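You operate a simulated robot arm through the tools that you are given. There is no shell and no other tool. Be economical: measure what you need, move in short steps, check, and stop when the job is done.

You are at the controls of a simulated robot arm. One attempt, no reset.

TASK
Put the hose gland with the largest size on its label from the wash bench top on top of the brown striped card spacer.
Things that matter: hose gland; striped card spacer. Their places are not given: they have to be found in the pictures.

The check looks at the end state, three seconds after you hand in, the way a careful person would. Anything else that was tipped, shoved, dropped, spilled or broken makes it a failure.

THE ROBOT
A 7-joint arm with a two-finger parallel gripper, fixed in place. Base frame: the origin is at the foot of the arm, x ahead of it, y to its left, z up; the work surface is at about z = 0. Readings come in mm, rad, newtons and seconds.
With the tool pointing down near the work surface it reaches from about 240 to 620 mm from the base axis. Its first joint turns from -1.152 to 1.152 rad. Payload 2.6 kg.
The tool frame sits at the grasp point between the pads (the TCP): z along the fingers, y along the line on which they close. The tips reach 30 mm beyond it. Largest opening 94 mm; finger width 28, thickness 10; the body of the gripper, 50 by 96 mm, starts 55 mm behind the TCP.
Orientation is that of the tool frame in the base frame, as [roll, pitch, yaw] about the fixed x, y, z axes, in that order (R = Rz(yaw) Ry(pitch) Rx(roll)). With the fingers straight down and closing along the base's y, the tool's x points along the base's -x, its y along +y and its z along -z.

THE INTERFACE
- The arm moves only by the tool jog_arm. Its argument "commands" is a list of rows, each a list of 3 entries, a list of its own where there are three numbers: the opening, from 0 (shut) to 1 (fully open), then the shift along the tool's x, y, z in units of 500 mm (1.0 is 500 mm), then the turn about the tool's z in units of 90 degrees (1.0 is 90 degrees). In form: [[claw, [x, y, z], yaw], ...]. A call has 1 to 10 rows; each row is the pose to reach, as a shift and turn from the pose commanded when the call began, along the tool's axes at that moment. A call with a number of a shift or a turn outside -1 to 1 is refused whole. Rows are played at 5 a second. More than 50 mm and 0.15 rad between two rows, or a gripper value outside its range, and nothing of the call is played. A pose out of reach is approached as far as the arm can. The call stops where the force on the tool passes 40 N (or 10 N more than at its start, if that is more) or the arm is blocked; 0.2 s more then pass. Each finger travels about 72 mm/s and halts on what it meets, pressing with about 34 N; the grip force reading is that of the motor and also rises with nothing between the fingers. The clock runs only during rows and for 0.2 s after the last one: add rows that repeat a pose to give the fingers time. It gives the time, the measured TCP pose, the force on the tool (base axes), the opening and the grip force at its end, in the units of the frame above (readings bear some noise), and new pictures: "show" is both (left out), scene, wrist or none.
- Cameras (640 x 400 px; columns grow to the right, rows downward): "scene" is fixed at [26, 425.3, 570.5]; the picture's right is [-0.85, -0.53, 0.00], its down [-0.27, 0.43, -0.86] and it looks along [0.46, -0.73, -0.51] (base axes); focal length 363 px, centre (320, 200). "wrist" rides on the gripper at [-37, 0, -58] in the tool frame; the picture's right is [0.00, -1.00, 0.00], its down [0.97, 0.00, -0.24] and it looks along [0.24, 0.00, 0.97] (tool axes); focal length 218 px, centre (320, 200).
- pixel_to_xyz(camera, pixels): for up to 12 pixels [column, row] of the newest picture of that camera ("zoom" is the newest enlarged one), the place [x, y, z] in the base frame of the surface seen there, good to about 2 mm. It takes no simulated time.
- zoom(camera, box): a new picture of the part [left, top, right, bottom] of that camera's present view, enlarged. It takes no simulated time.
- job_done(): hands the job in; it is judged then, once.

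Go step by step. Measure first, check grasps and placings, and put right what went wrong. The budget is 60 turns and 120 pictures, counting those below and the enlarged ones. Unless the task says otherwise, let go and move clear before handing in, and close with one line.

The tools are called after ">>>" by a JSON object that holds its "name" and its "arguments". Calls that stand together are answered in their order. jog_arm: Moves the arm, as the interface text tells. Its arguments: {"type":"object","properties":{"commands":{"type":"array"},"show":{"type":"string","enum":["both","scene","wrist","none"]}},"required":["commands"]} The other tools are called the same way: pixel_to_xyz (camera, pixels) gives the place of the surface under pixels of a picture; zoom (camera, box) takes an enlarged picture of a part of a camera's view; job_done () hands the job in.

At the start:

```text
time: 0.0
ee_pos: [206.8, -257.7, 280.1]
ee_rot: [-3.14, 0.0, -3.141]
contact_force: [-0.3, -0.3, 0.9]
gripper_width: 93.9
grasp_force: 0.1
```

scene: 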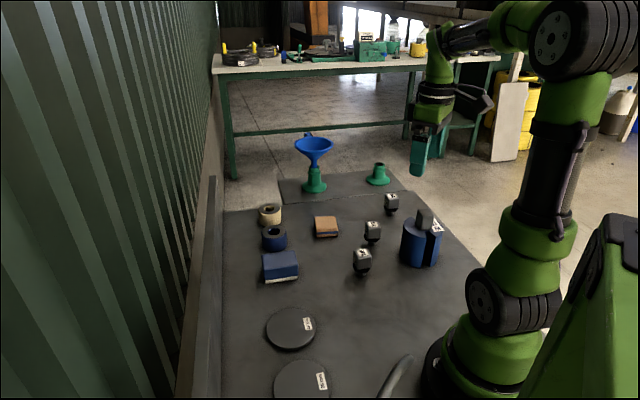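
wrist: 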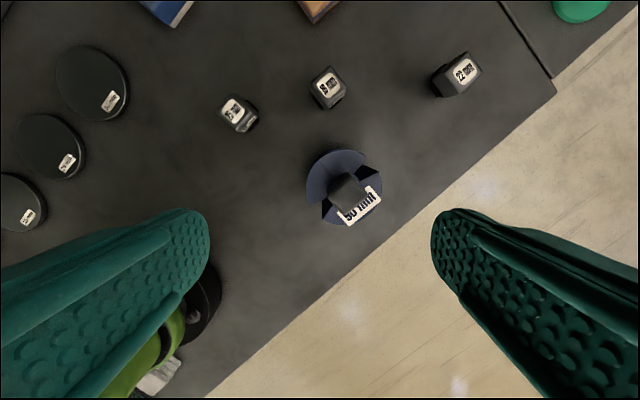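

The pictures show three small labelled blocks (scene 362,260; 373,231; 391,203), a big blue item labelled maybe 50 mm (420,242), and a brown striped card (326,226). I zoom to read the labels.

>>> {"name": "zoom", "arguments": {"camera": "scene", "box": [340, 180, 460, 290]}}

>>> {"name": "zoom", "arguments": {"camera": "wrist", "box": [200, 40, 500, 230]}}

>>> {"name": "zoom", "arguments": {"camera": "scene", "box": [240, 190, 360, 290]}}

```text
3.64 times, centred on (400, 235) of scene
```

zoom: 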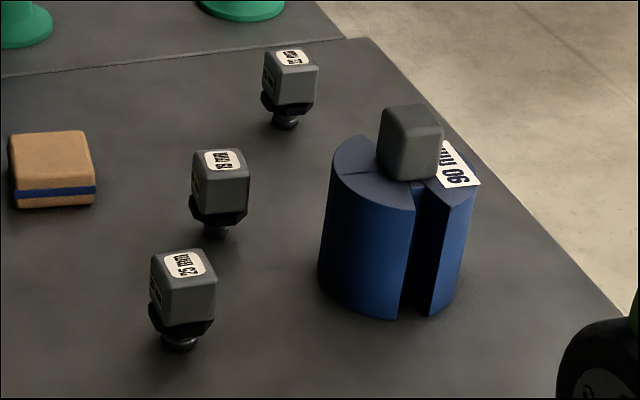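

```text
2.11 times, centred on (350, 135) of wrist
```

zoom: 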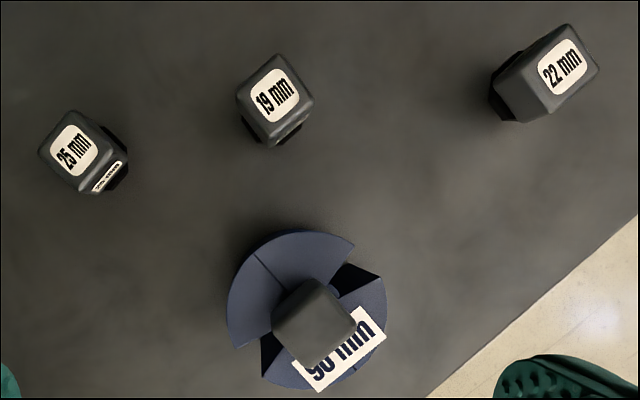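

```text
4.00 times, centred on (300, 240) of scene
```

zoom: 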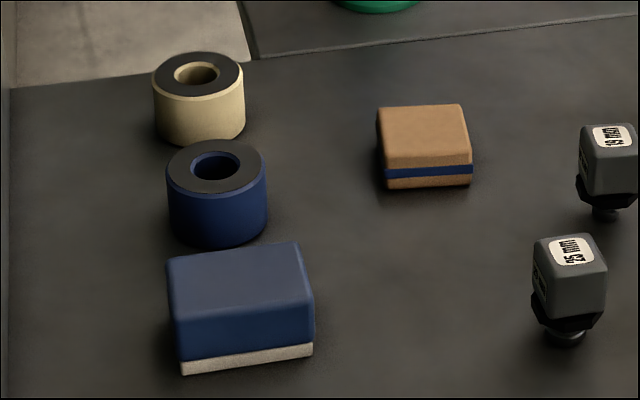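

The glands read 25, 19 and 22 mm. A fourth grey block stands in the blue split holder at scene (420,225), beside a "90 mm" card. I measure these and the spacer.

>>> {"name": "pixel_to_xyz", "arguments": {"camera": "scene", "pixels": [[325, 219], [316, 219], [335, 219], [326, 235], [364, 252], [358, 265], [374, 224], [392, 197], [425, 213], [437, 226], [408, 228], [416, 250]]}}

>>> {"name": "pixel_to_xyz", "arguments": {"camera": "wrist", "pixels": [[345, 190], [360, 210], [350, 220], [372, 195], [335, 165], [368, 172], [330, 208], [235, 109], [250, 123], [324, 87], [346, 180], [342, 200]]}}

>>> {"name": "zoom", "arguments": {"camera": "wrist", "box": [295, 140, 395, 235]}}

>>> {"name": "zoom", "arguments": {"camera": "scene", "box": [390, 200, 450, 275]}}

```text
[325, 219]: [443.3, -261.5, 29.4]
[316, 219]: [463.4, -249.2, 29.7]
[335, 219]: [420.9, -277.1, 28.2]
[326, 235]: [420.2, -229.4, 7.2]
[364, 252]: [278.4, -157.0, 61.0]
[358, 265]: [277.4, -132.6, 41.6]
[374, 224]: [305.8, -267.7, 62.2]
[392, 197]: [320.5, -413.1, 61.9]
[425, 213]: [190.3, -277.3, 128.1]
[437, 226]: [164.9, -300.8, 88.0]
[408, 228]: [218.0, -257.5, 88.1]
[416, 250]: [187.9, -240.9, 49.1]
```

```text
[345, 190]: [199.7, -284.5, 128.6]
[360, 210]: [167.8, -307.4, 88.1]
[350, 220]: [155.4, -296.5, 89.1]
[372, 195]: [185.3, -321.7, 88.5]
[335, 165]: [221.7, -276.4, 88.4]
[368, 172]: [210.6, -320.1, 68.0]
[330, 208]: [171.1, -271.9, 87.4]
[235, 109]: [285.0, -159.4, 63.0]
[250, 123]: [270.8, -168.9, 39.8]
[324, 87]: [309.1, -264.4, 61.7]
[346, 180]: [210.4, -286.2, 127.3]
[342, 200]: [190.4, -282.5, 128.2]
```

```text
4.21 times, centred on (345, 188) of wrist
```

zoom: 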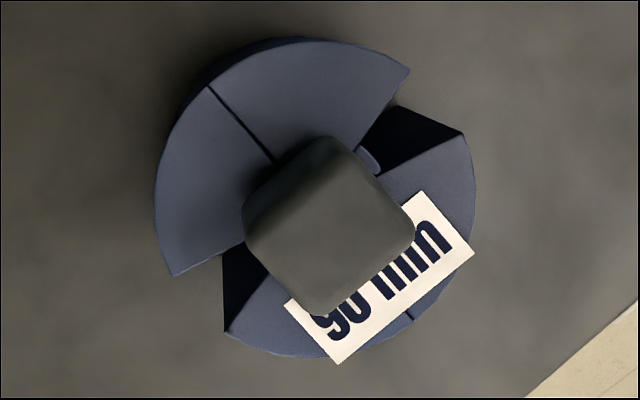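

```text
5.33 times, centred on (420, 238) of scene
```

zoom: 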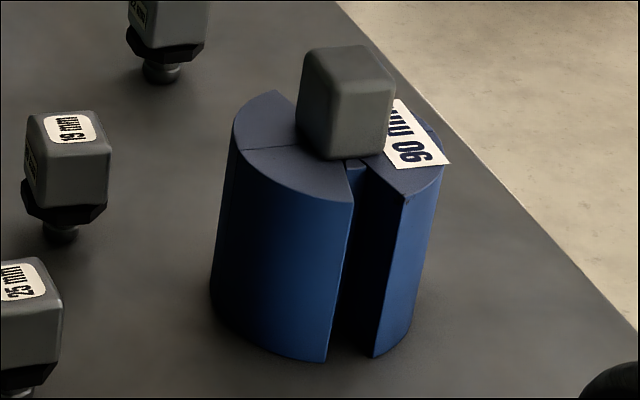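

The block in the blue holder (top z≈128) may be a fourth gland whose label is on a hidden side, facing away from both cameras. I turn and shift the wrist camera to look at its far sides.

>>> {"name": "jog_arm", "arguments": {"commands": [[1, [0.01, -0.009, 0.01], 0.09], [1, [0.02, -0.018, 0.02], 0.18], [1, [0.03, -0.027, 0.03], 0.27], [1, [0.04, -0.036, 0.04], 0.36], [1, [0.05, -0.045, 0.05], 0.45], [1, [0.06, -0.054, 0.06], 0.54], [1, [0.07, -0.063, 0.07], 0.63], [1, [0.08, -0.072, 0.08], 0.72], [1, [0.09, -0.08, 0.09], 0.8], [1, [0.094, -0.084, 0.1], 0.8]]}}

```text
time: 2.2
ee_pos: [158.5, -300.7, 230.1]
ee_rot: [3.141, 0.001, 1.882]
contact_force: [-0.1, 0.1, -0.5]
gripper_width: 94.0
grasp_force: 0.2
```

scene: 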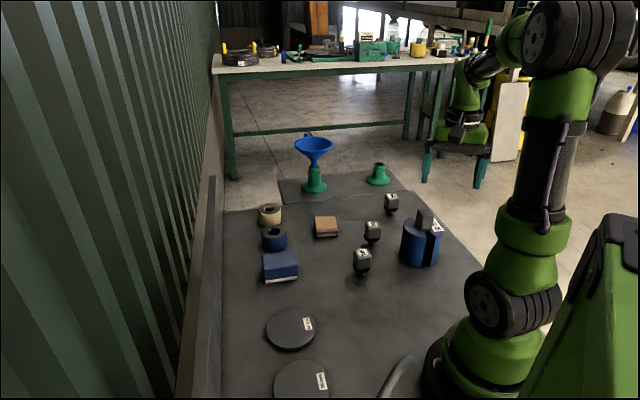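
wrist: 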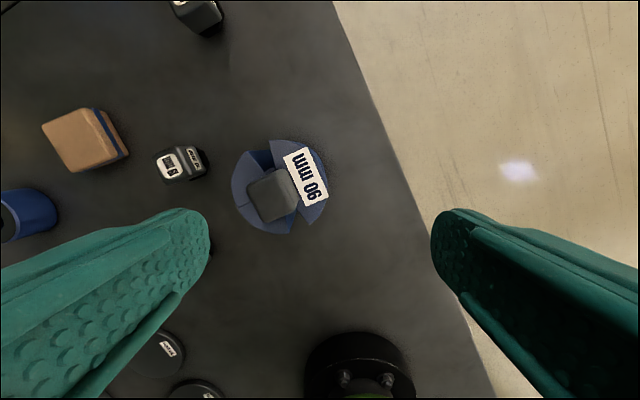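

The block is at wrist (272,195), and the card reads "90 mm". I zoom in to see the hidden faces.

>>> {"name": "zoom", "arguments": {"camera": "wrist", "box": [220, 125, 345, 245]}}

```text
3.33 times, centred on (282, 185) of wrist
```

zoom: 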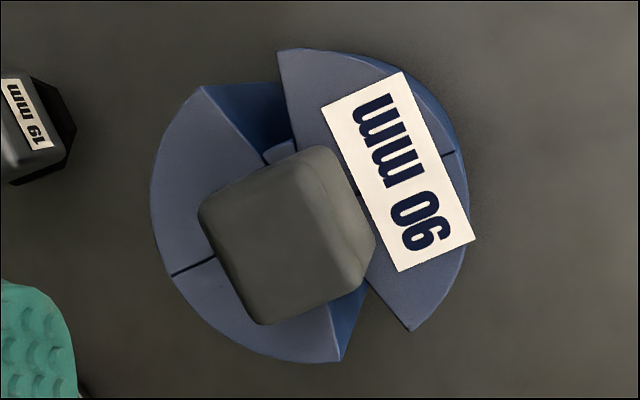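

The 90 mm card lies on the blue sectored body, which has a different shape and label style from the three glands. I look closely at a gland and at the lid labels to compare them before deciding.

>>> {"name": "zoom", "arguments": {"camera": "scene", "box": [345, 240, 380, 280]}}

>>> {"name": "zoom", "arguments": {"camera": "scene", "box": [255, 300, 345, 400]}}

>>> {"name": "zoom", "arguments": {"camera": "scene", "box": [260, 120, 420, 220]}}

```text
10.00 times, centred on (362, 260) of scene
```

zoom: 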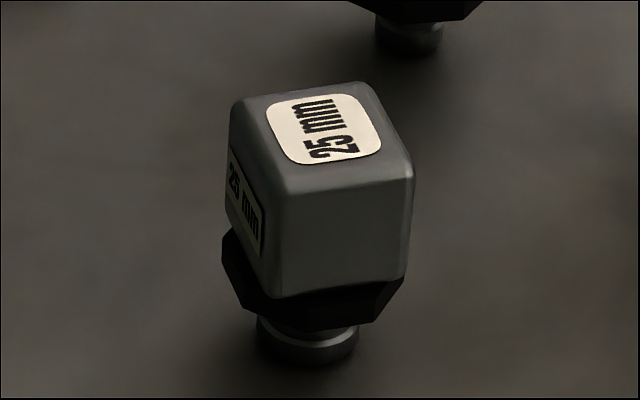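

```text
4.00 times, centred on (300, 350) of scene
```

zoom: 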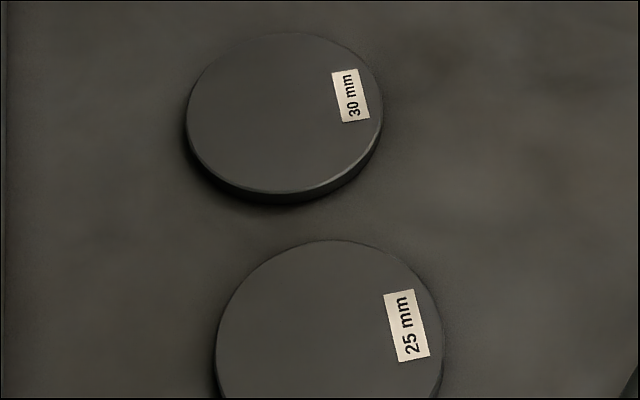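

```text
4.00 times, centred on (340, 170) of scene
```

zoom: 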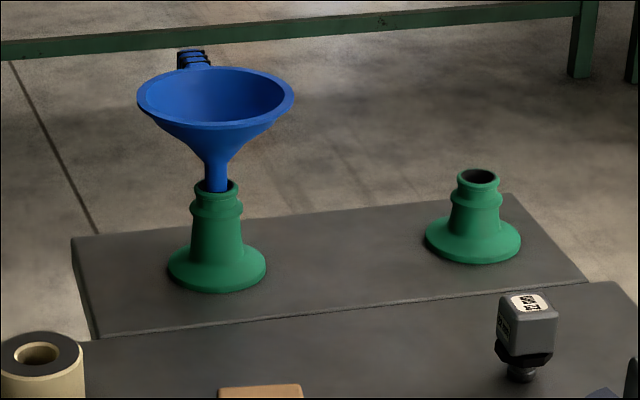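

The glands carry cream labels on the cube itself, reading 25, 19 and 22 mm. The blue 90 mm body and the 25/30 mm lids are other kinds of things, so the target is the 25 mm gland at scene (362,260). I move above it at the same height.

>>> {"name": "jog_arm", "arguments": {"commands": [[1, [0.04, 0.063, 0], 0], [1, [0.08, 0.125, 0], 0], [1, [0.12, 0.188, 0], 0], [1, [0.16, 0.25, 0], 0], [1, [0.201, 0.3136, 0], 0], [1, [0.201, 0.3136, 0], 0]], "show": "wrist"}}

```text
time: 3.6
ee_pos: [281.2, -156.4, 231.1]
ee_rot: [-3.141, 0.0, 1.885]
contact_force: [0.0, 0.2, -0.3]
gripper_width: 93.9
grasp_force: 0.0
```

wrist: 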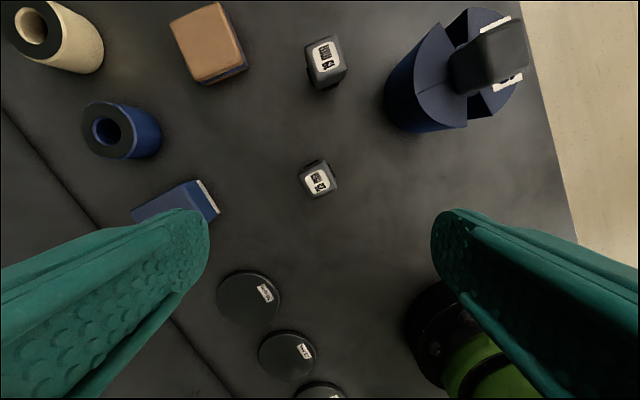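

The gland is at wrist (319,180). White patches show on both sides of the blue object's cube, (490,25) and (508,82), so I zoom on both.

>>> {"name": "zoom", "arguments": {"camera": "wrist", "box": [375, 0, 545, 140]}}

>>> {"name": "zoom", "arguments": {"camera": "wrist", "box": [290, 150, 350, 210]}}

>>> {"name": "zoom", "arguments": {"camera": "wrist", "box": [160, 0, 260, 90]}}

```text
2.86 times, centred on (460, 70) of wrist
```

zoom: 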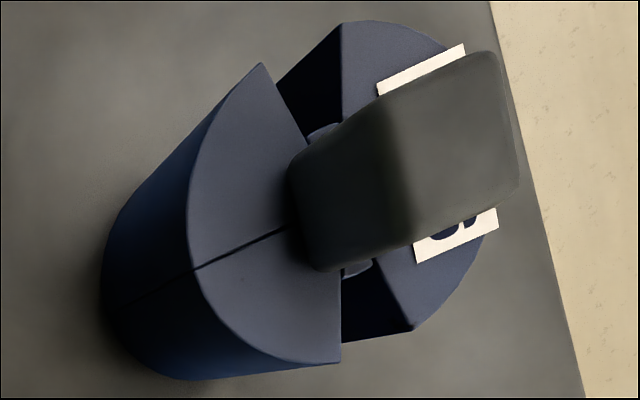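

```text
6.67 times, centred on (320, 180) of wrist
```

zoom: 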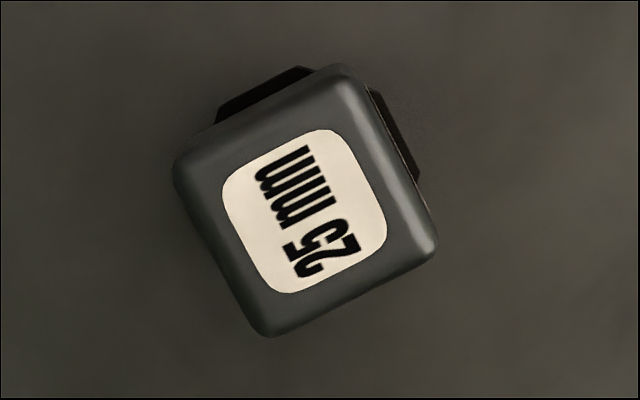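

```text
4.44 times, centred on (210, 45) of wrist
```

zoom: 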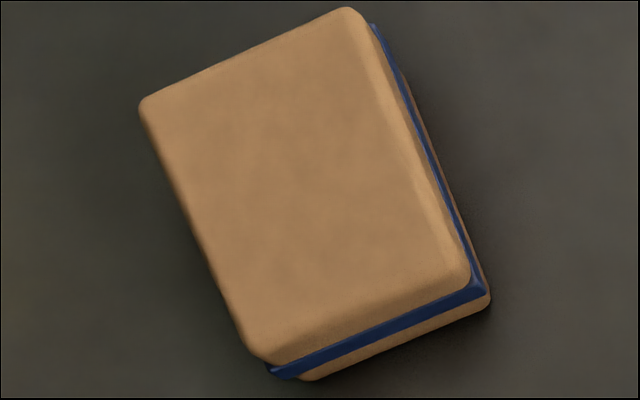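

The gland's cube is about 28° counter-clockwise in the wrist image. I measure the cube's top corners and the spacer's top corners.

>>> {"name": "pixel_to_xyz", "arguments": {"camera": "wrist", "pixels": [[300, 175.5], [323, 162], [335.5, 185.5], [312, 198], [317.8, 181.8], [173.5, 23.5], [214, 5], [238, 60], [199, 77], [206, 42]]}}

```text
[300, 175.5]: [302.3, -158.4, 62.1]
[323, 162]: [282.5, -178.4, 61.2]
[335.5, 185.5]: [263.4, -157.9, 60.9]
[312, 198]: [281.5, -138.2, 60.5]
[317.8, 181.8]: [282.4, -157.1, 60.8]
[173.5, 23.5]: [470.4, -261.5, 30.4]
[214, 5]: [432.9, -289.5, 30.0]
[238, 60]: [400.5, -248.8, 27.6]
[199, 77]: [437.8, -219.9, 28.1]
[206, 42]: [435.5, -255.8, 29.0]
```

The cube's centre is (282.4,-158.2) with its edges at 45°, and the spacer's centre is (435.4,-255) at z≈29. I turn -0.3 and come down to z≈140, and I measure the underside levels in the current scene picture.

>>> {"name": "pixel_to_xyz", "arguments": {"camera": "scene", "pixels": [[360, 267], [360, 268.5], [360, 270.5], [361, 274], [355, 267], [368, 270]]}}

>>> {"name": "jog_arm", "arguments": {"commands": [[1, [0, 0, 0.03], -0.08], [1, [0, 0, 0.06], -0.16], [1, [0, 0, 0.09], -0.24], [1, [0, 0, 0.13], -0.3], [1, [0, 0, 0.18], -0.3], [1, [0, 0, 0.18], -0.3]]}}

```text
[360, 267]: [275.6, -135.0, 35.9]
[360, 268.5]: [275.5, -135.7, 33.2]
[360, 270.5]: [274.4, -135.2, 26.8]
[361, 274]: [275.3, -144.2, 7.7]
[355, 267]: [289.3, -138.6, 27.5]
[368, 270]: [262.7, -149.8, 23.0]
```

```text
time: 5.0
ee_pos: [278.1, -155.5, 140.8]
ee_rot: [3.14, 0.001, 2.356]
contact_force: [0.2, 0.0, -0.2]
gripper_width: 94.0
grasp_force: 0.1
```

scene: 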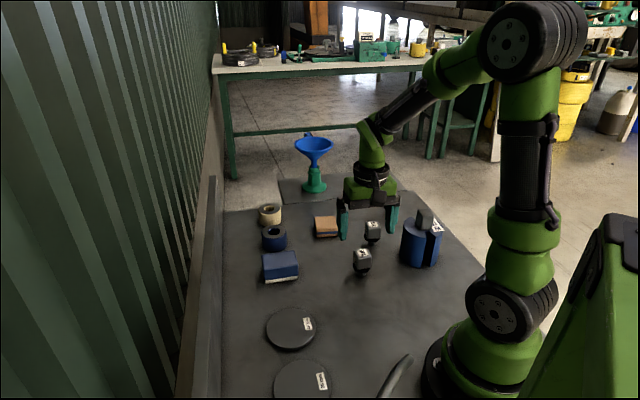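
wrist: 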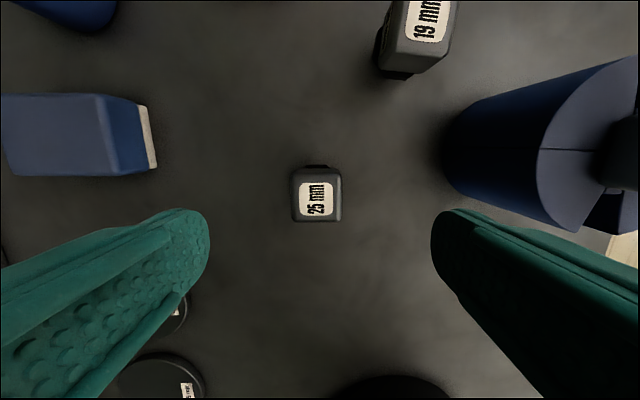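

The cube is now square with the fingers, its centre at about wrist (317,197). I measure its top again to centre precisely.

>>> {"name": "pixel_to_xyz", "arguments": {"camera": "wrist", "pixels": [[295, 178], [338, 178], [338, 217], [296, 217], [317, 198]]}}

```text
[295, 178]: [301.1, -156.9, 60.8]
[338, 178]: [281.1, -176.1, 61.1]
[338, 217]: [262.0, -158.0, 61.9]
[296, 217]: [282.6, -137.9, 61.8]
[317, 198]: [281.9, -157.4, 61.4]
```

The cube's centre is (281.7,-157.2). I correct by a few mm and descend to z≈61, which keeps the tips above the nut.

>>> {"name": "jog_arm", "arguments": {"commands": [[1, [-0.0075, 0.0026, 0.05], 0], [1, [-0.0075, 0.0026, 0.1], 0], [1, [-0.0075, 0.0026, 0.14], 0], [1, [-0.0075, 0.0026, 0.16], 0], [1, [-0.0075, 0.0026, 0.16], 0]]}}

```text
time: 6.2
ee_pos: [280.9, -157.2, 59.7]
ee_rot: [-3.141, 0.0, 2.357]
contact_force: [0.4, -0.2, -0.5]
gripper_width: 94.0
grasp_force: 0.1
```

scene: 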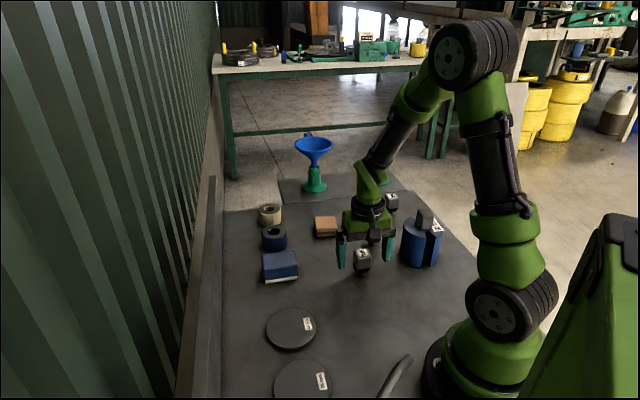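
wrist: 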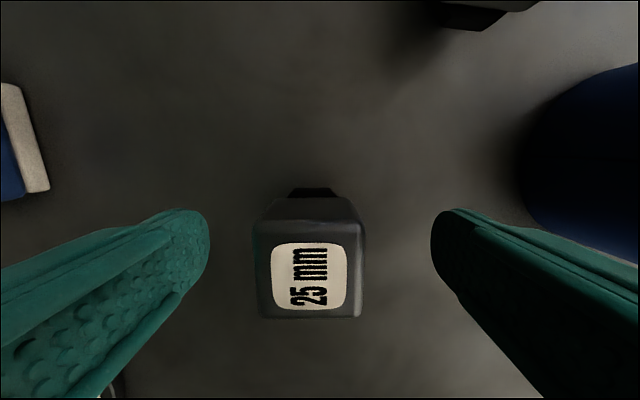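

The cube centre (310,283) sits about 2.5 mm to the left of the finger middle (320). I nudge +2 mm in x and +2.4 mm in y, then close.

>>> {"name": "jog_arm", "arguments": {"commands": [[1, [0.003, 0.0048, 0], 0], [1, [0.003, 0.0048, 0], 0], [0.6, [0.003, 0.0048, 0], 0], [0.45, [0.003, 0.0048, 0], 0], [0.3, [0.003, 0.0048, 0], 0], [0.2, [0.003, 0.0048, 0], 0], [0.2, [0.003, 0.0048, 0], 0], [0.2, [0.003, 0.0048, 0], 0]]}}

```text
time: 8.0
ee_pos: [281.7, -156.4, 60.4]
ee_rot: [3.14, 0.0, 2.357]
contact_force: [0.1, 0.6, 1.0]
gripper_width: 38.1
grasp_force: 34.2
```

scene: 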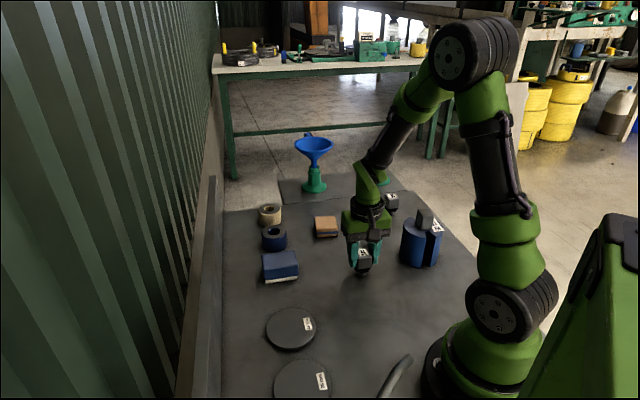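
wrist: 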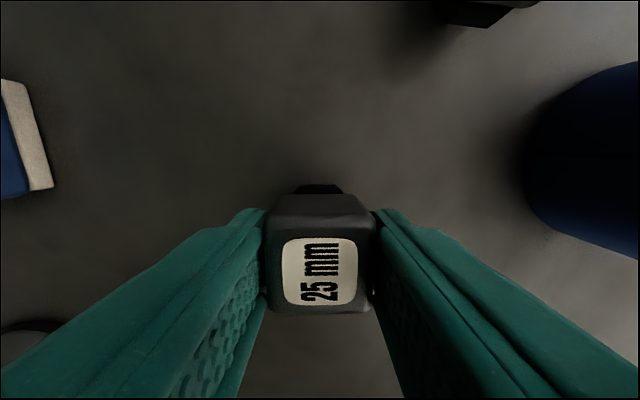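

The grip reads 38 mm, wider than the cube's top looks (about 30 mm), so the tips may be on the nut. I zoom to check.

>>> {"name": "zoom", "arguments": {"camera": "scene", "box": [340, 235, 390, 285]}}

>>> {"name": "zoom", "arguments": {"camera": "wrist", "box": [230, 170, 410, 330]}}

```text
8.00 times, centred on (365, 260) of scene
```

zoom: 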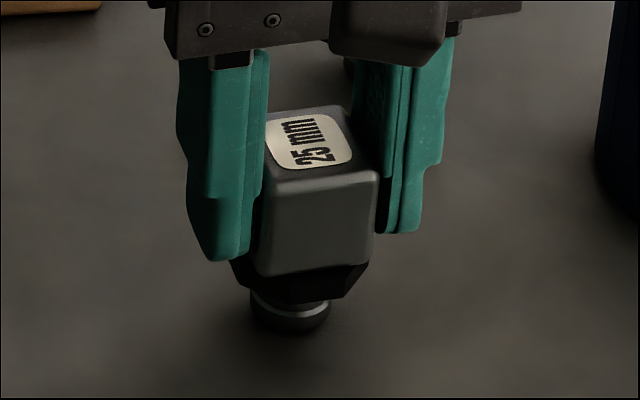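

```text
2.50 times, centred on (320, 250) of wrist
```

zoom: 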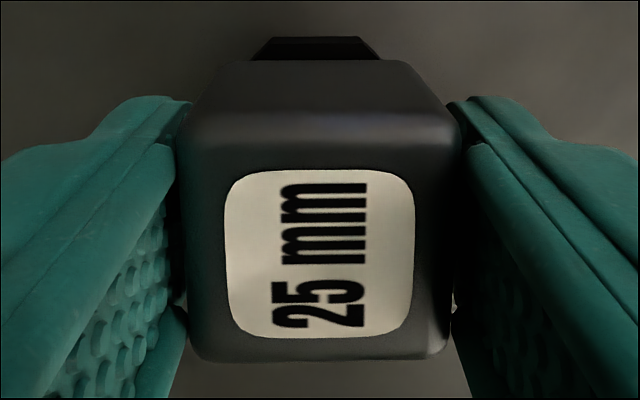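

Small gaps show beside the cube, so the tips are closing on the nut's edge. I open a little, rise 6 mm and regrip on the cube itself.

>>> {"name": "jog_arm", "arguments": {"commands": [[0.55, [0, 0, 0], 0], [0.55, [0, 0, 0], 0], [0.55, [0, 0, -0.012], 0], [0.55, [0, 0, -0.012], 0], [0.35, [0, 0, -0.012], 0], [0.2, [0, 0, -0.012], 0], [0.2, [0, 0, -0.012], 0], [0.2, [0, 0, -0.012], 0]], "show": "wrist"}}

>>> {"name": "zoom", "arguments": {"camera": "scene", "box": [340, 235, 390, 285]}}

```text
time: 9.8
ee_pos: [281.3, -154.7, 66.0]
ee_rot: [-3.141, 0.001, 2.355]
contact_force: [-0.2, 0.3, 0.6]
gripper_width: 33.3
grasp_force: 33.8
```

wrist: 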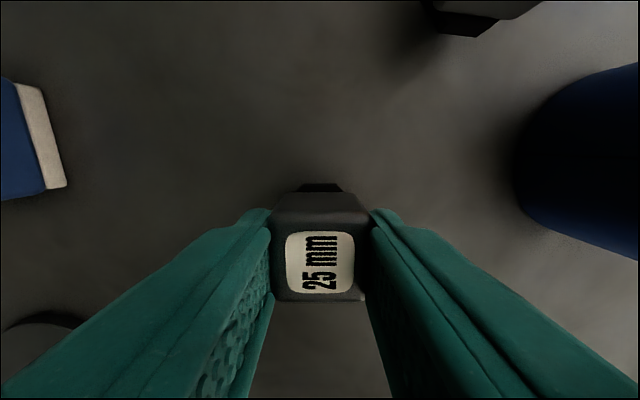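

```text
8.00 times, centred on (365, 260) of scene
```

zoom: 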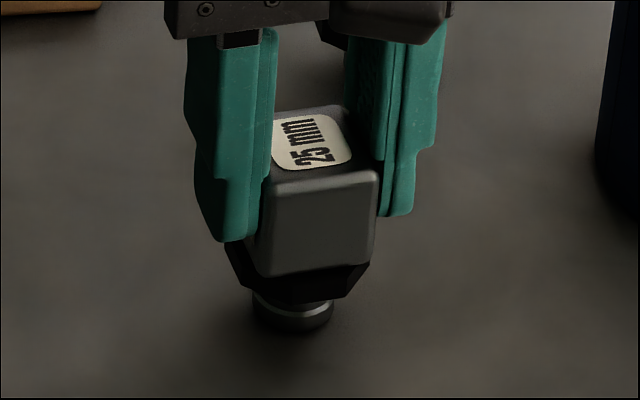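

The grip reads 33.3 mm on the cube's flats. I lift 80 mm.

>>> {"name": "jog_arm", "arguments": {"commands": [[0.2, [0, 0, -0.03], 0], [0.2, [0, 0, -0.06], 0], [0.2, [0, 0, -0.11], 0], [0.2, [0, 0, -0.16], 0], [0.2, [0, 0, -0.16], 0]]}}

```text
time: 11.0
ee_pos: [281.1, -154.5, 147.0]
ee_rot: [3.141, -0.001, 2.355]
contact_force: [-0.2, -0.6, 0.5]
gripper_width: 18.6
grasp_force: 0.0
```

scene: 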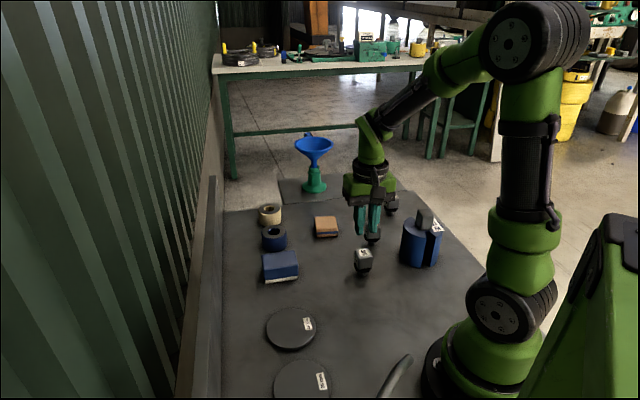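
wrist: 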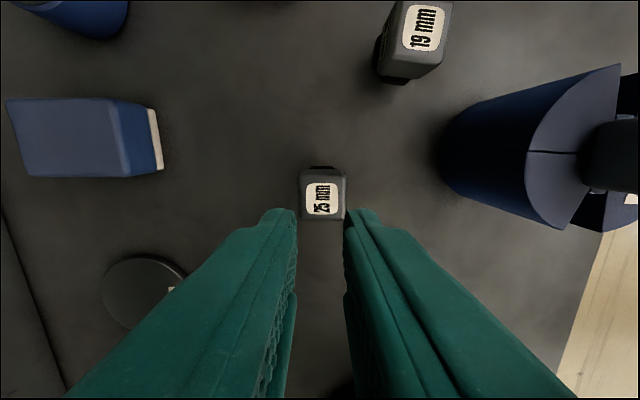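

The gland slipped out and is still standing at (322,195) in the wrist view. The 38.1/33.3 ratio fits a hex nut with its corners along this axis and its flats across it, so I turn 90° to grip deeper on both cube and nut flats.

>>> {"name": "jog_arm", "arguments": {"commands": [[1, [0, 0, 0], -0.09], [1, [0, 0, 0], -0.18], [1, [0, 0, 0], -0.27], [1, [0, 0, 0], -0.36], [1, [0, 0, 0], -0.45], [1, [0, 0, 0], -0.54], [1, [0, 0, 0], -0.63], [1, [0, 0, 0], -0.72], [1, [0, 0, 0], -0.81], [1, [0, 0, 0], -0.9]], "show": "none"}}

>>> {"name": "jog_arm", "arguments": {"commands": [[1, [0, 0, 0], -0.05], [1, [0, 0, 0], -0.1], [1, [0, 0, 0], -0.1]]}}

>>> {"name": "zoom", "arguments": {"camera": "scene", "box": [340, 235, 390, 285]}}

```text
time: 13.2
ee_pos: [281.0, -156.4, 144.8]
ee_rot: [3.141, -0.001, -2.51]
contact_force: [-1.0, -0.3, 0.7]
gripper_width: 93.9
grasp_force: 0.1
```

```text
time: 14.0
ee_pos: [281.5, -155.2, 146.9]
ee_rot: [3.14, 0.001, -2.355]
contact_force: [-0.2, -0.5, -0.1]
gripper_width: 94.1
grasp_force: 0.0
```

scene: 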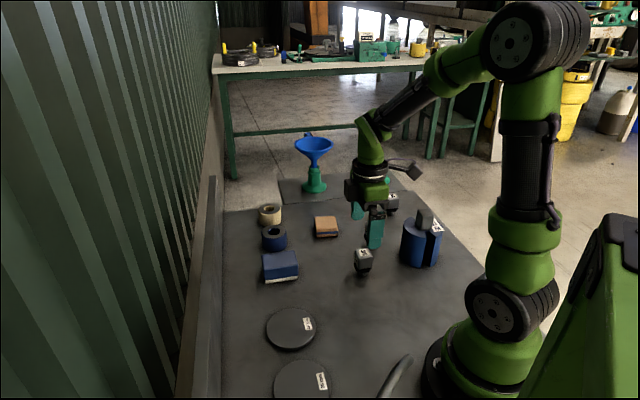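
wrist: 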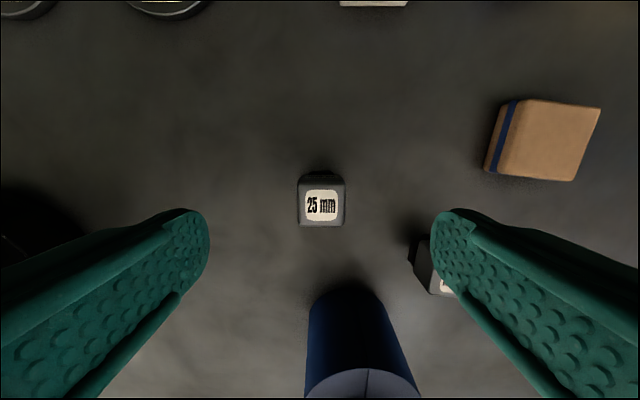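

```text
8.00 times, centred on (365, 260) of scene
```

zoom: 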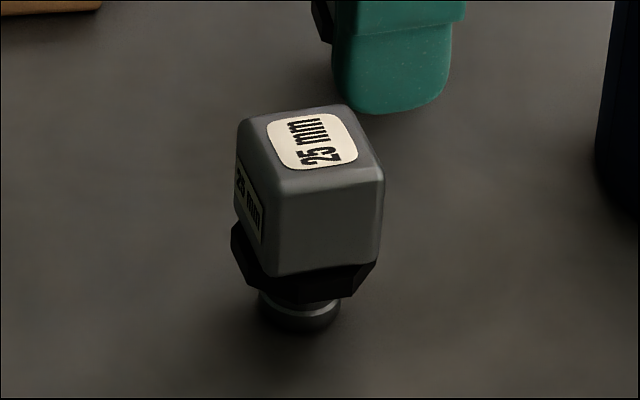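

The gland is upright and square to the fingers at wrist (321,203). I measure its top.

>>> {"name": "pixel_to_xyz", "arguments": {"camera": "wrist", "pixels": [[301, 188], [341, 188], [342, 223], [302, 223], [321, 205]]}}

```text
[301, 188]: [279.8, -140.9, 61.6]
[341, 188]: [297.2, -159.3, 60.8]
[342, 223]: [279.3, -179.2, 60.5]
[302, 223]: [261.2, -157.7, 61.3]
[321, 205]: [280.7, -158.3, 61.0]
```

The centre is about (280,-159). I shift slightly and descend to z≈62 to verify the centring.

>>> {"name": "jog_arm", "arguments": {"commands": [[0.85, [0.006, -0.0024, 0.05], 0], [0.85, [0.006, -0.0024, 0.1], 0], [0.85, [0.006, -0.0024, 0.14], 0], [0.85, [0.006, -0.0024, 0.17], 0], [0.85, [0.006, -0.0024, 0.17], 0]], "show": "wrist"}}

```text
time: 15.2
ee_pos: [278.6, -159.3, 60.3]
ee_rot: [-3.141, -0.001, -2.355]
contact_force: [0.8, -0.2, -0.3]
gripper_width: 79.9
grasp_force: 0.0
```

wrist: 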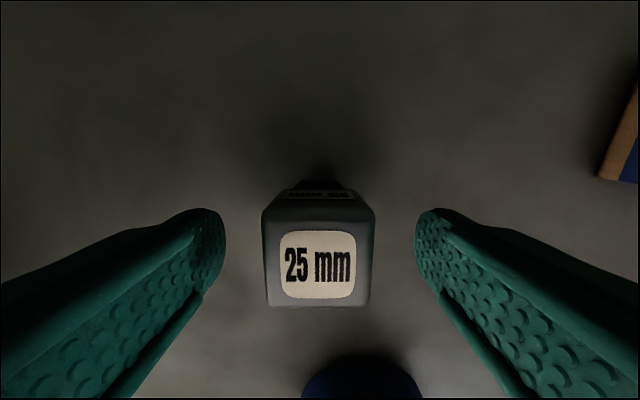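

It is centred sideways (318 against 320) and about 3 mm off in tool x. I correct, descend 20 mm more so the pads cover cube and nut flats, and close.

>>> {"name": "jog_arm", "arguments": {"commands": [[0.85, [-0.006, 0.001, 0.02], 0], [0.85, [-0.006, 0.001, 0.038], 0], [0.85, [-0.006, 0.001, 0.038], 0], [0.6, [-0.006, 0.001, 0.038], 0], [0.45, [-0.006, 0.001, 0.038], 0], [0.3, [-0.006, 0.001, 0.038], 0], [0.15, [-0.006, 0.001, 0.038], 0], [0.15, [-0.006, 0.001, 0.038], 0], [0.15, [-0.006, 0.001, 0.038], 0]], "show": "wrist"}}

>>> {"name": "zoom", "arguments": {"camera": "scene", "box": [340, 235, 390, 285]}}

```text
time: 17.2
ee_pos: [281.1, -156.3, 42.8]
ee_rot: [-3.14, -0.001, -2.356]
contact_force: [-0.2, 0.6, 0.2]
gripper_width: 38.1
grasp_force: 33.7
```

wrist: 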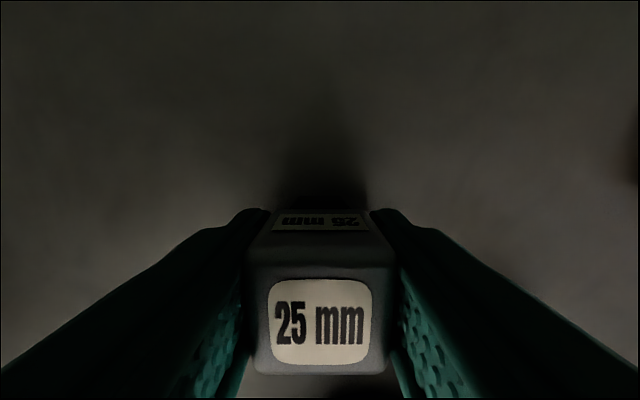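

```text
8.00 times, centred on (365, 260) of scene
```

zoom: 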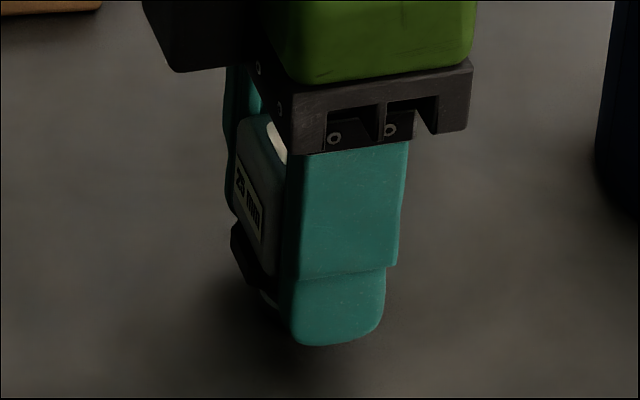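

It is 38.1 mm again, so the nut is octagonal and is now held on opposite flats. I test with a slow 10 mm lift.

>>> {"name": "jog_arm", "arguments": {"commands": [[0.15, [0, 0, -0.004], 0], [0.15, [0, 0, -0.008], 0], [0.15, [0, 0, -0.012], 0], [0.15, [0, 0, -0.016], 0], [0.15, [0, 0, -0.02], 0], [0.15, [0, 0, -0.02], 0]]}}

>>> {"name": "zoom", "arguments": {"camera": "scene", "box": [340, 235, 390, 285]}}

```text
time: 18.6
ee_pos: [281.0, -155.0, 53.0]
ee_rot: [-3.141, 0.001, -2.357]
contact_force: [-0.4, 0.6, -1.8]
gripper_width: 37.8
grasp_force: 33.7
```

scene: 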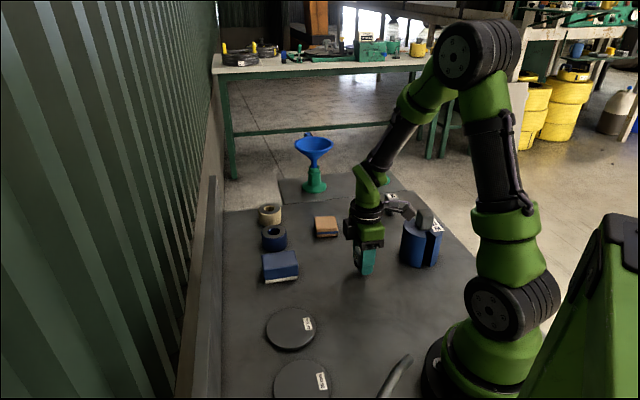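
wrist: 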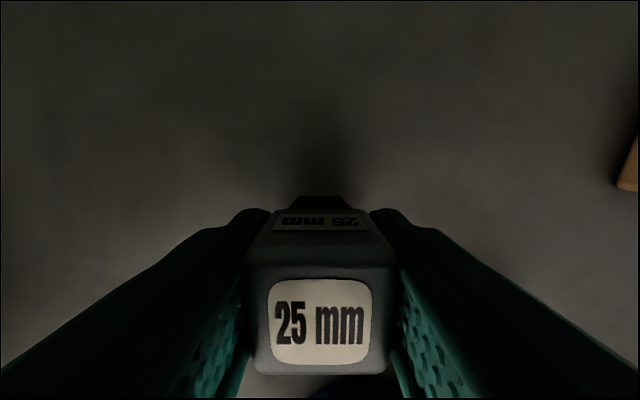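

```text
8.00 times, centred on (365, 260) of scene
```

zoom: 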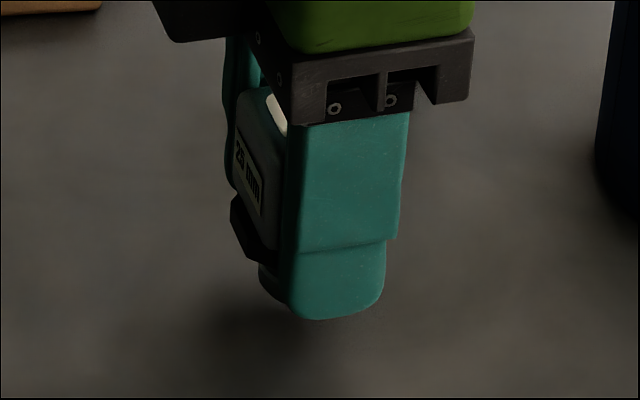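

The gland rose with the gripper and the view of it is unchanged. I lift another 60 mm gently, then carry it in slow steps toward the spacer.

>>> {"name": "jog_arm", "arguments": {"commands": [[0.15, [0, 0, -0.012], 0], [0.15, [0, 0, -0.024], 0], [0.15, [0, 0, -0.036], 0], [0.15, [0, 0, -0.048], 0], [0.15, [0, 0, -0.06], 0], [0.15, [0, 0, -0.072], 0], [0.15, [0, 0, -0.084], 0], [0.15, [0, 0, -0.096], 0], [0.15, [0, 0, -0.108], 0], [0.15, [0, 0, -0.12], 0]], "show": "wrist"}}

```text
time: 20.8
ee_pos: [281.1, -156.8, 113.0]
ee_rot: [3.139, 0.0, -2.358]
contact_force: [-1.0, -0.4, -0.8]
gripper_width: 37.7
grasp_force: 33.5
```

wrist: 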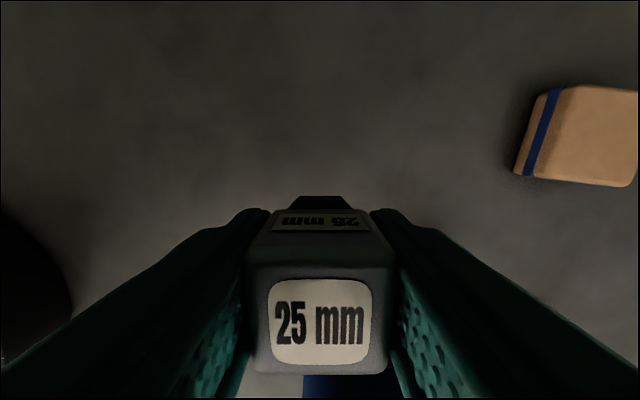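

It is still firm. I carry it (154,-99) mm to above the spacer.

>>> {"name": "jog_arm", "arguments": {"commands": [[0.15, [-0.0078, -0.0358, 0], 0], [0.15, [-0.0157, -0.0717, 0], 0], [0.15, [-0.0235, -0.1075, 0], 0], [0.15, [-0.0314, -0.1434, 0], 0], [0.15, [-0.0392, -0.1792, 0], 0], [0.15, [-0.047, -0.215, 0], 0], [0.15, [-0.0549, -0.2509, 0], 0], [0.15, [-0.0627, -0.2867, 0], 0], [0.15, [-0.0784, -0.3584, 0], 0], [0.15, [-0.0784, -0.3584, 0], 0]]}}

>>> {"name": "zoom", "arguments": {"camera": "scene", "box": [290, 170, 370, 250]}}

```text
time: 23.0
ee_pos: [435.6, -254.2, 110.6]
ee_rot: [3.141, -0.001, -2.355]
contact_force: [-0.3, 0.1, -1.7]
gripper_width: 37.9
grasp_force: 34.0
```

scene: 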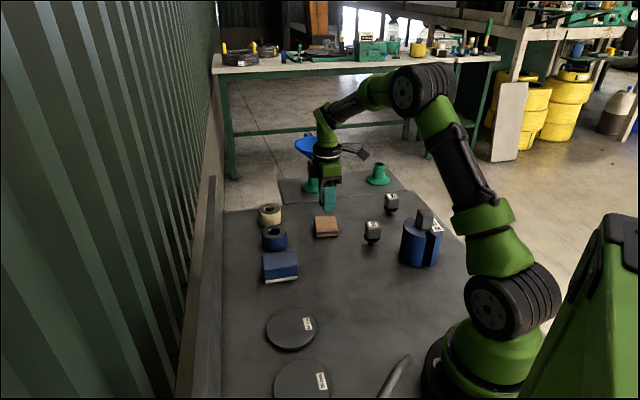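
wrist: 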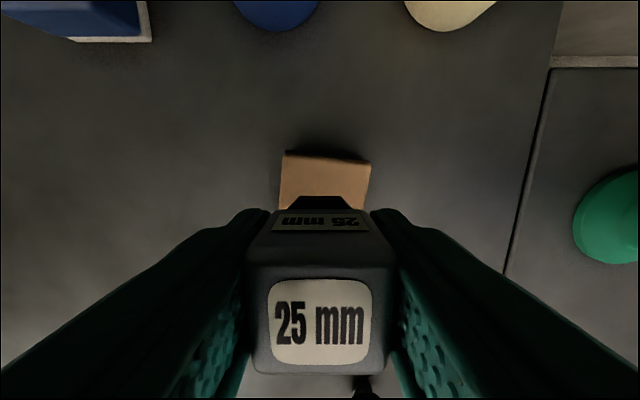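

```text
5.00 times, centred on (330, 210) of scene
```

zoom: 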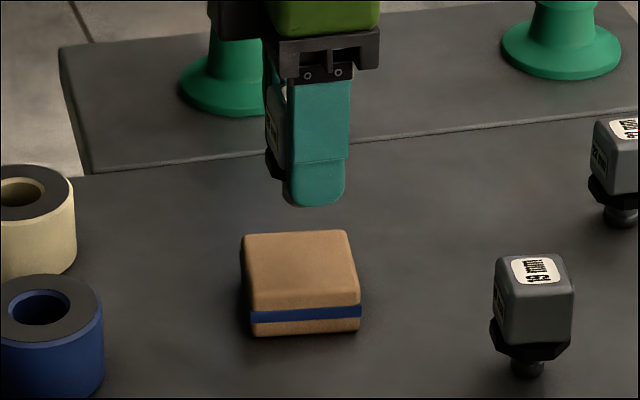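

The gland hangs above the spacer. I re-measure the spacer's top in the enlarged picture to confirm its centre.

>>> {"name": "pixel_to_xyz", "arguments": {"camera": "zoom", "pixels": [[248, 239], [344, 234], [355, 298], [256, 303], [300, 266]]}}

>>> {"name": "pixel_to_xyz", "arguments": {"camera": "wrist", "pixels": [[287, 158], [367, 164], [325, 175]]}}

```text
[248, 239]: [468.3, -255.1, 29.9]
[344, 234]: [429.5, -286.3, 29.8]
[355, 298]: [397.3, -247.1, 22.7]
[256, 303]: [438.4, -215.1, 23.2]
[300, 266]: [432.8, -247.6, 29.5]
```

```text
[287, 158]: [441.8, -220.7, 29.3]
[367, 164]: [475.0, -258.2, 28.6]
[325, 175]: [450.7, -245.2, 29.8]
```

The spacer's centre is about (435.5,-254), so the alignment is good. The gland's foot is 70 mm up and the spacer top is 29.5, so I lower 39 mm slowly.

>>> {"name": "jog_arm", "arguments": {"commands": [[0.15, [0, 0, 0.014], 0], [0.15, [0, 0, 0.028], 0], [0.15, [0, 0, 0.042], 0], [0.15, [0, 0, 0.054], 0], [0.15, [0, 0, 0.062], 0], [0.15, [0, 0, 0.068], 0], [0.15, [0, 0, 0.072], 0], [0.15, [0, 0, 0.075], 0], [0.15, [0, 0, 0.078], 0], [0.15, [0, 0, 0.078], 0]]}}

>>> {"name": "zoom", "arguments": {"camera": "scene", "box": [300, 185, 355, 245]}}

```text
time: 25.2
ee_pos: [437.0, -254.3, 72.6]
ee_rot: [3.141, -0.001, -2.356]
contact_force: [-0.6, 0.2, 1.7]
gripper_width: 38.1
grasp_force: 34.3
```

scene: 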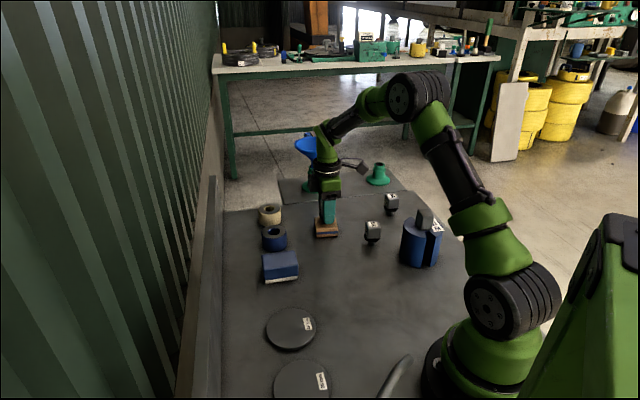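
wrist: 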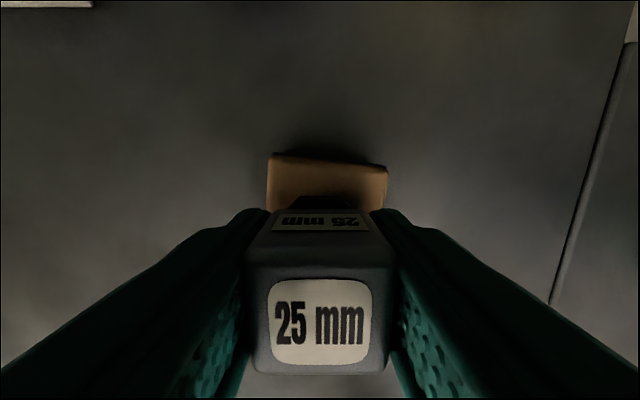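

```text
6.67 times, centred on (328, 215) of scene
```

zoom: 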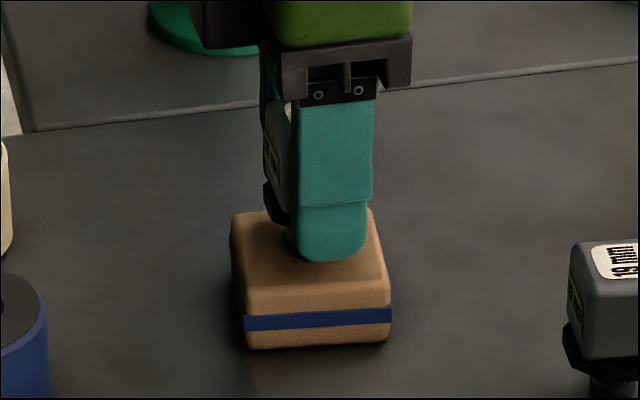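

The vertical force went from -1.7 to +1.7 N, which is just about touching. I press 1 mm more to confirm.

>>> {"name": "jog_arm", "arguments": {"commands": [[0.15, [0, 0, 0.001], 0], [0.15, [0, 0, 0.002], 0], [0.15, [0, 0, 0.002], 0]], "show": "none"}}

```text
time: 26.0
ee_pos: [436.2, -255.3, 72.5]
ee_rot: [-3.141, 0.0, -2.356]
contact_force: [-3.5, 1.8, 13.0]
gripper_width: 37.9
grasp_force: 34.3
```

The force is now 13 N, so it is firmly seated. I ease back 1 mm, then open slowly.

>>> {"name": "jog_arm", "arguments": {"commands": [[0.15, [0, 0, -0.002], 0], [0.15, [0, 0, -0.002], 0], [0.42, [0, 0, -0.002], 0], [0.46, [0, 0, -0.002], 0], [0.52, [0, 0, -0.002], 0], [0.62, [0, 0, -0.002], 0], [0.75, [0, 0, -0.002], 0], [0.85, [0, 0, -0.002], 0], [0.85, [0, 0, -0.002], 0]]}}

>>> {"name": "zoom", "arguments": {"camera": "scene", "box": [300, 185, 355, 245]}}

```text
time: 28.0
ee_pos: [437.7, -256.1, 71.5]
ee_rot: [-3.141, -0.001, -2.357]
contact_force: [0.2, 0.7, -0.3]
gripper_width: 79.9
grasp_force: 0.0
```

scene: 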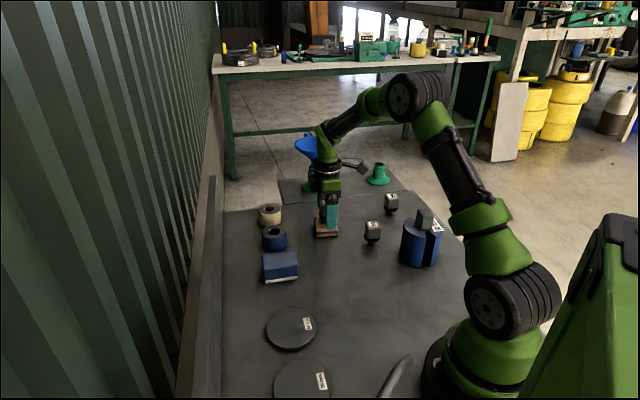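
wrist: 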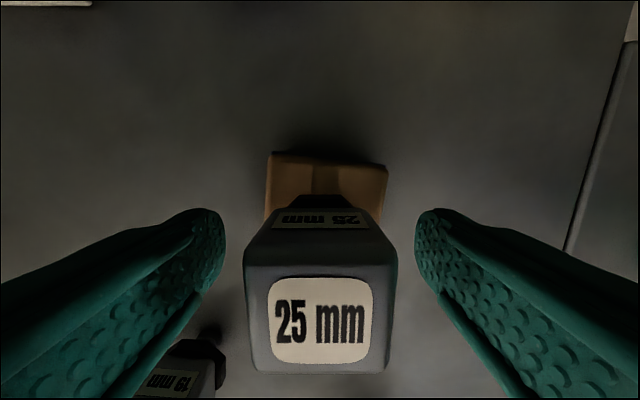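

```text
6.67 times, centred on (328, 215) of scene
```

zoom: 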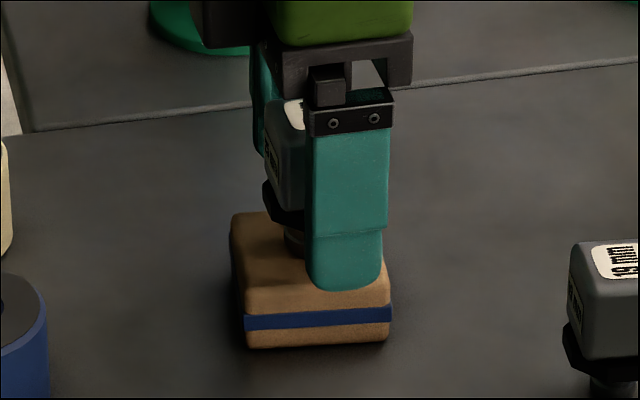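

The gland stands free on the spacer, with the fingers clear on both sides. I rise straight up 120 mm.

>>> {"name": "jog_arm", "arguments": {"commands": [[0.85, [0, 0, -0.02], 0], [0.85, [0, 0, -0.05], 0], [0.85, [0, 0, -0.09], 0], [0.85, [0, 0, -0.14], 0], [0.85, [0, 0, -0.19], 0], [0.85, [0, 0, -0.24], 0], [0.85, [0, 0, -0.24], 0]]}}

>>> {"name": "zoom", "arguments": {"camera": "scene", "box": [300, 175, 365, 245]}}

```text
time: 29.6
ee_pos: [437.2, -255.1, 195.0]
ee_rot: [-3.141, 0.001, -2.356]
contact_force: [0.0, 0.1, -0.5]
gripper_width: 79.9
grasp_force: 0.0
```

scene: 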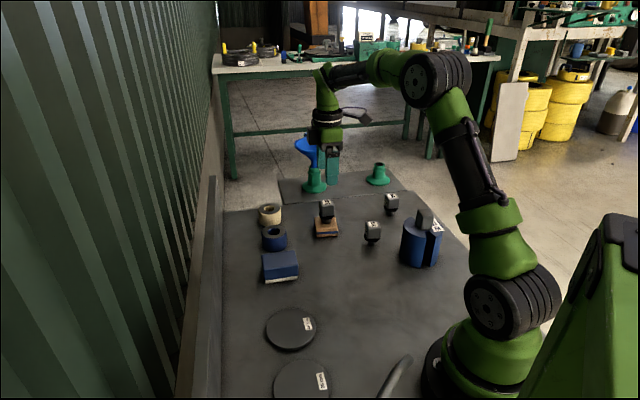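
wrist: 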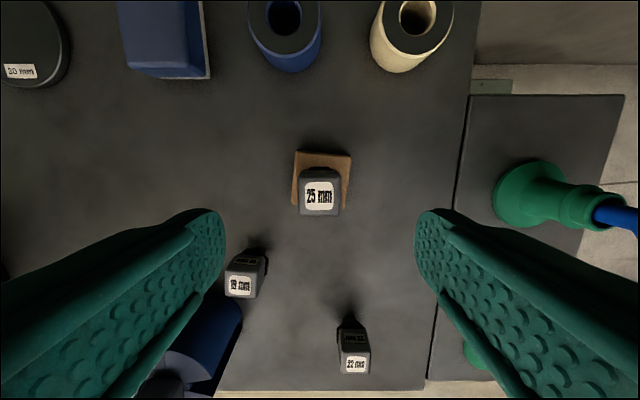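

```text
5.71 times, centred on (332, 210) of scene
```

zoom: 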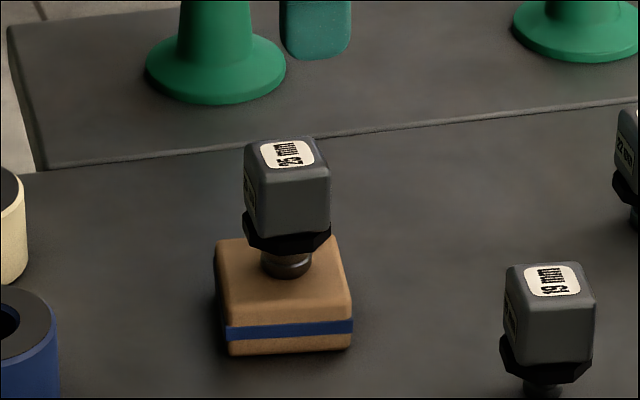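

The 25 mm gland stands upright and centred on the brown striped spacer at scene (326,212). Nothing else has moved and the gripper is clear, so I hand in.

>>> {"name": "job_done", "arguments": {}}

```text
The job is handed in.
```

I put the 25 mm hose gland, the largest of the three labelled ones, upright on top of the brown striped card spacer, then let go and moved the gripper clear; I took the blue "90 mm" body to be a different kind of part.
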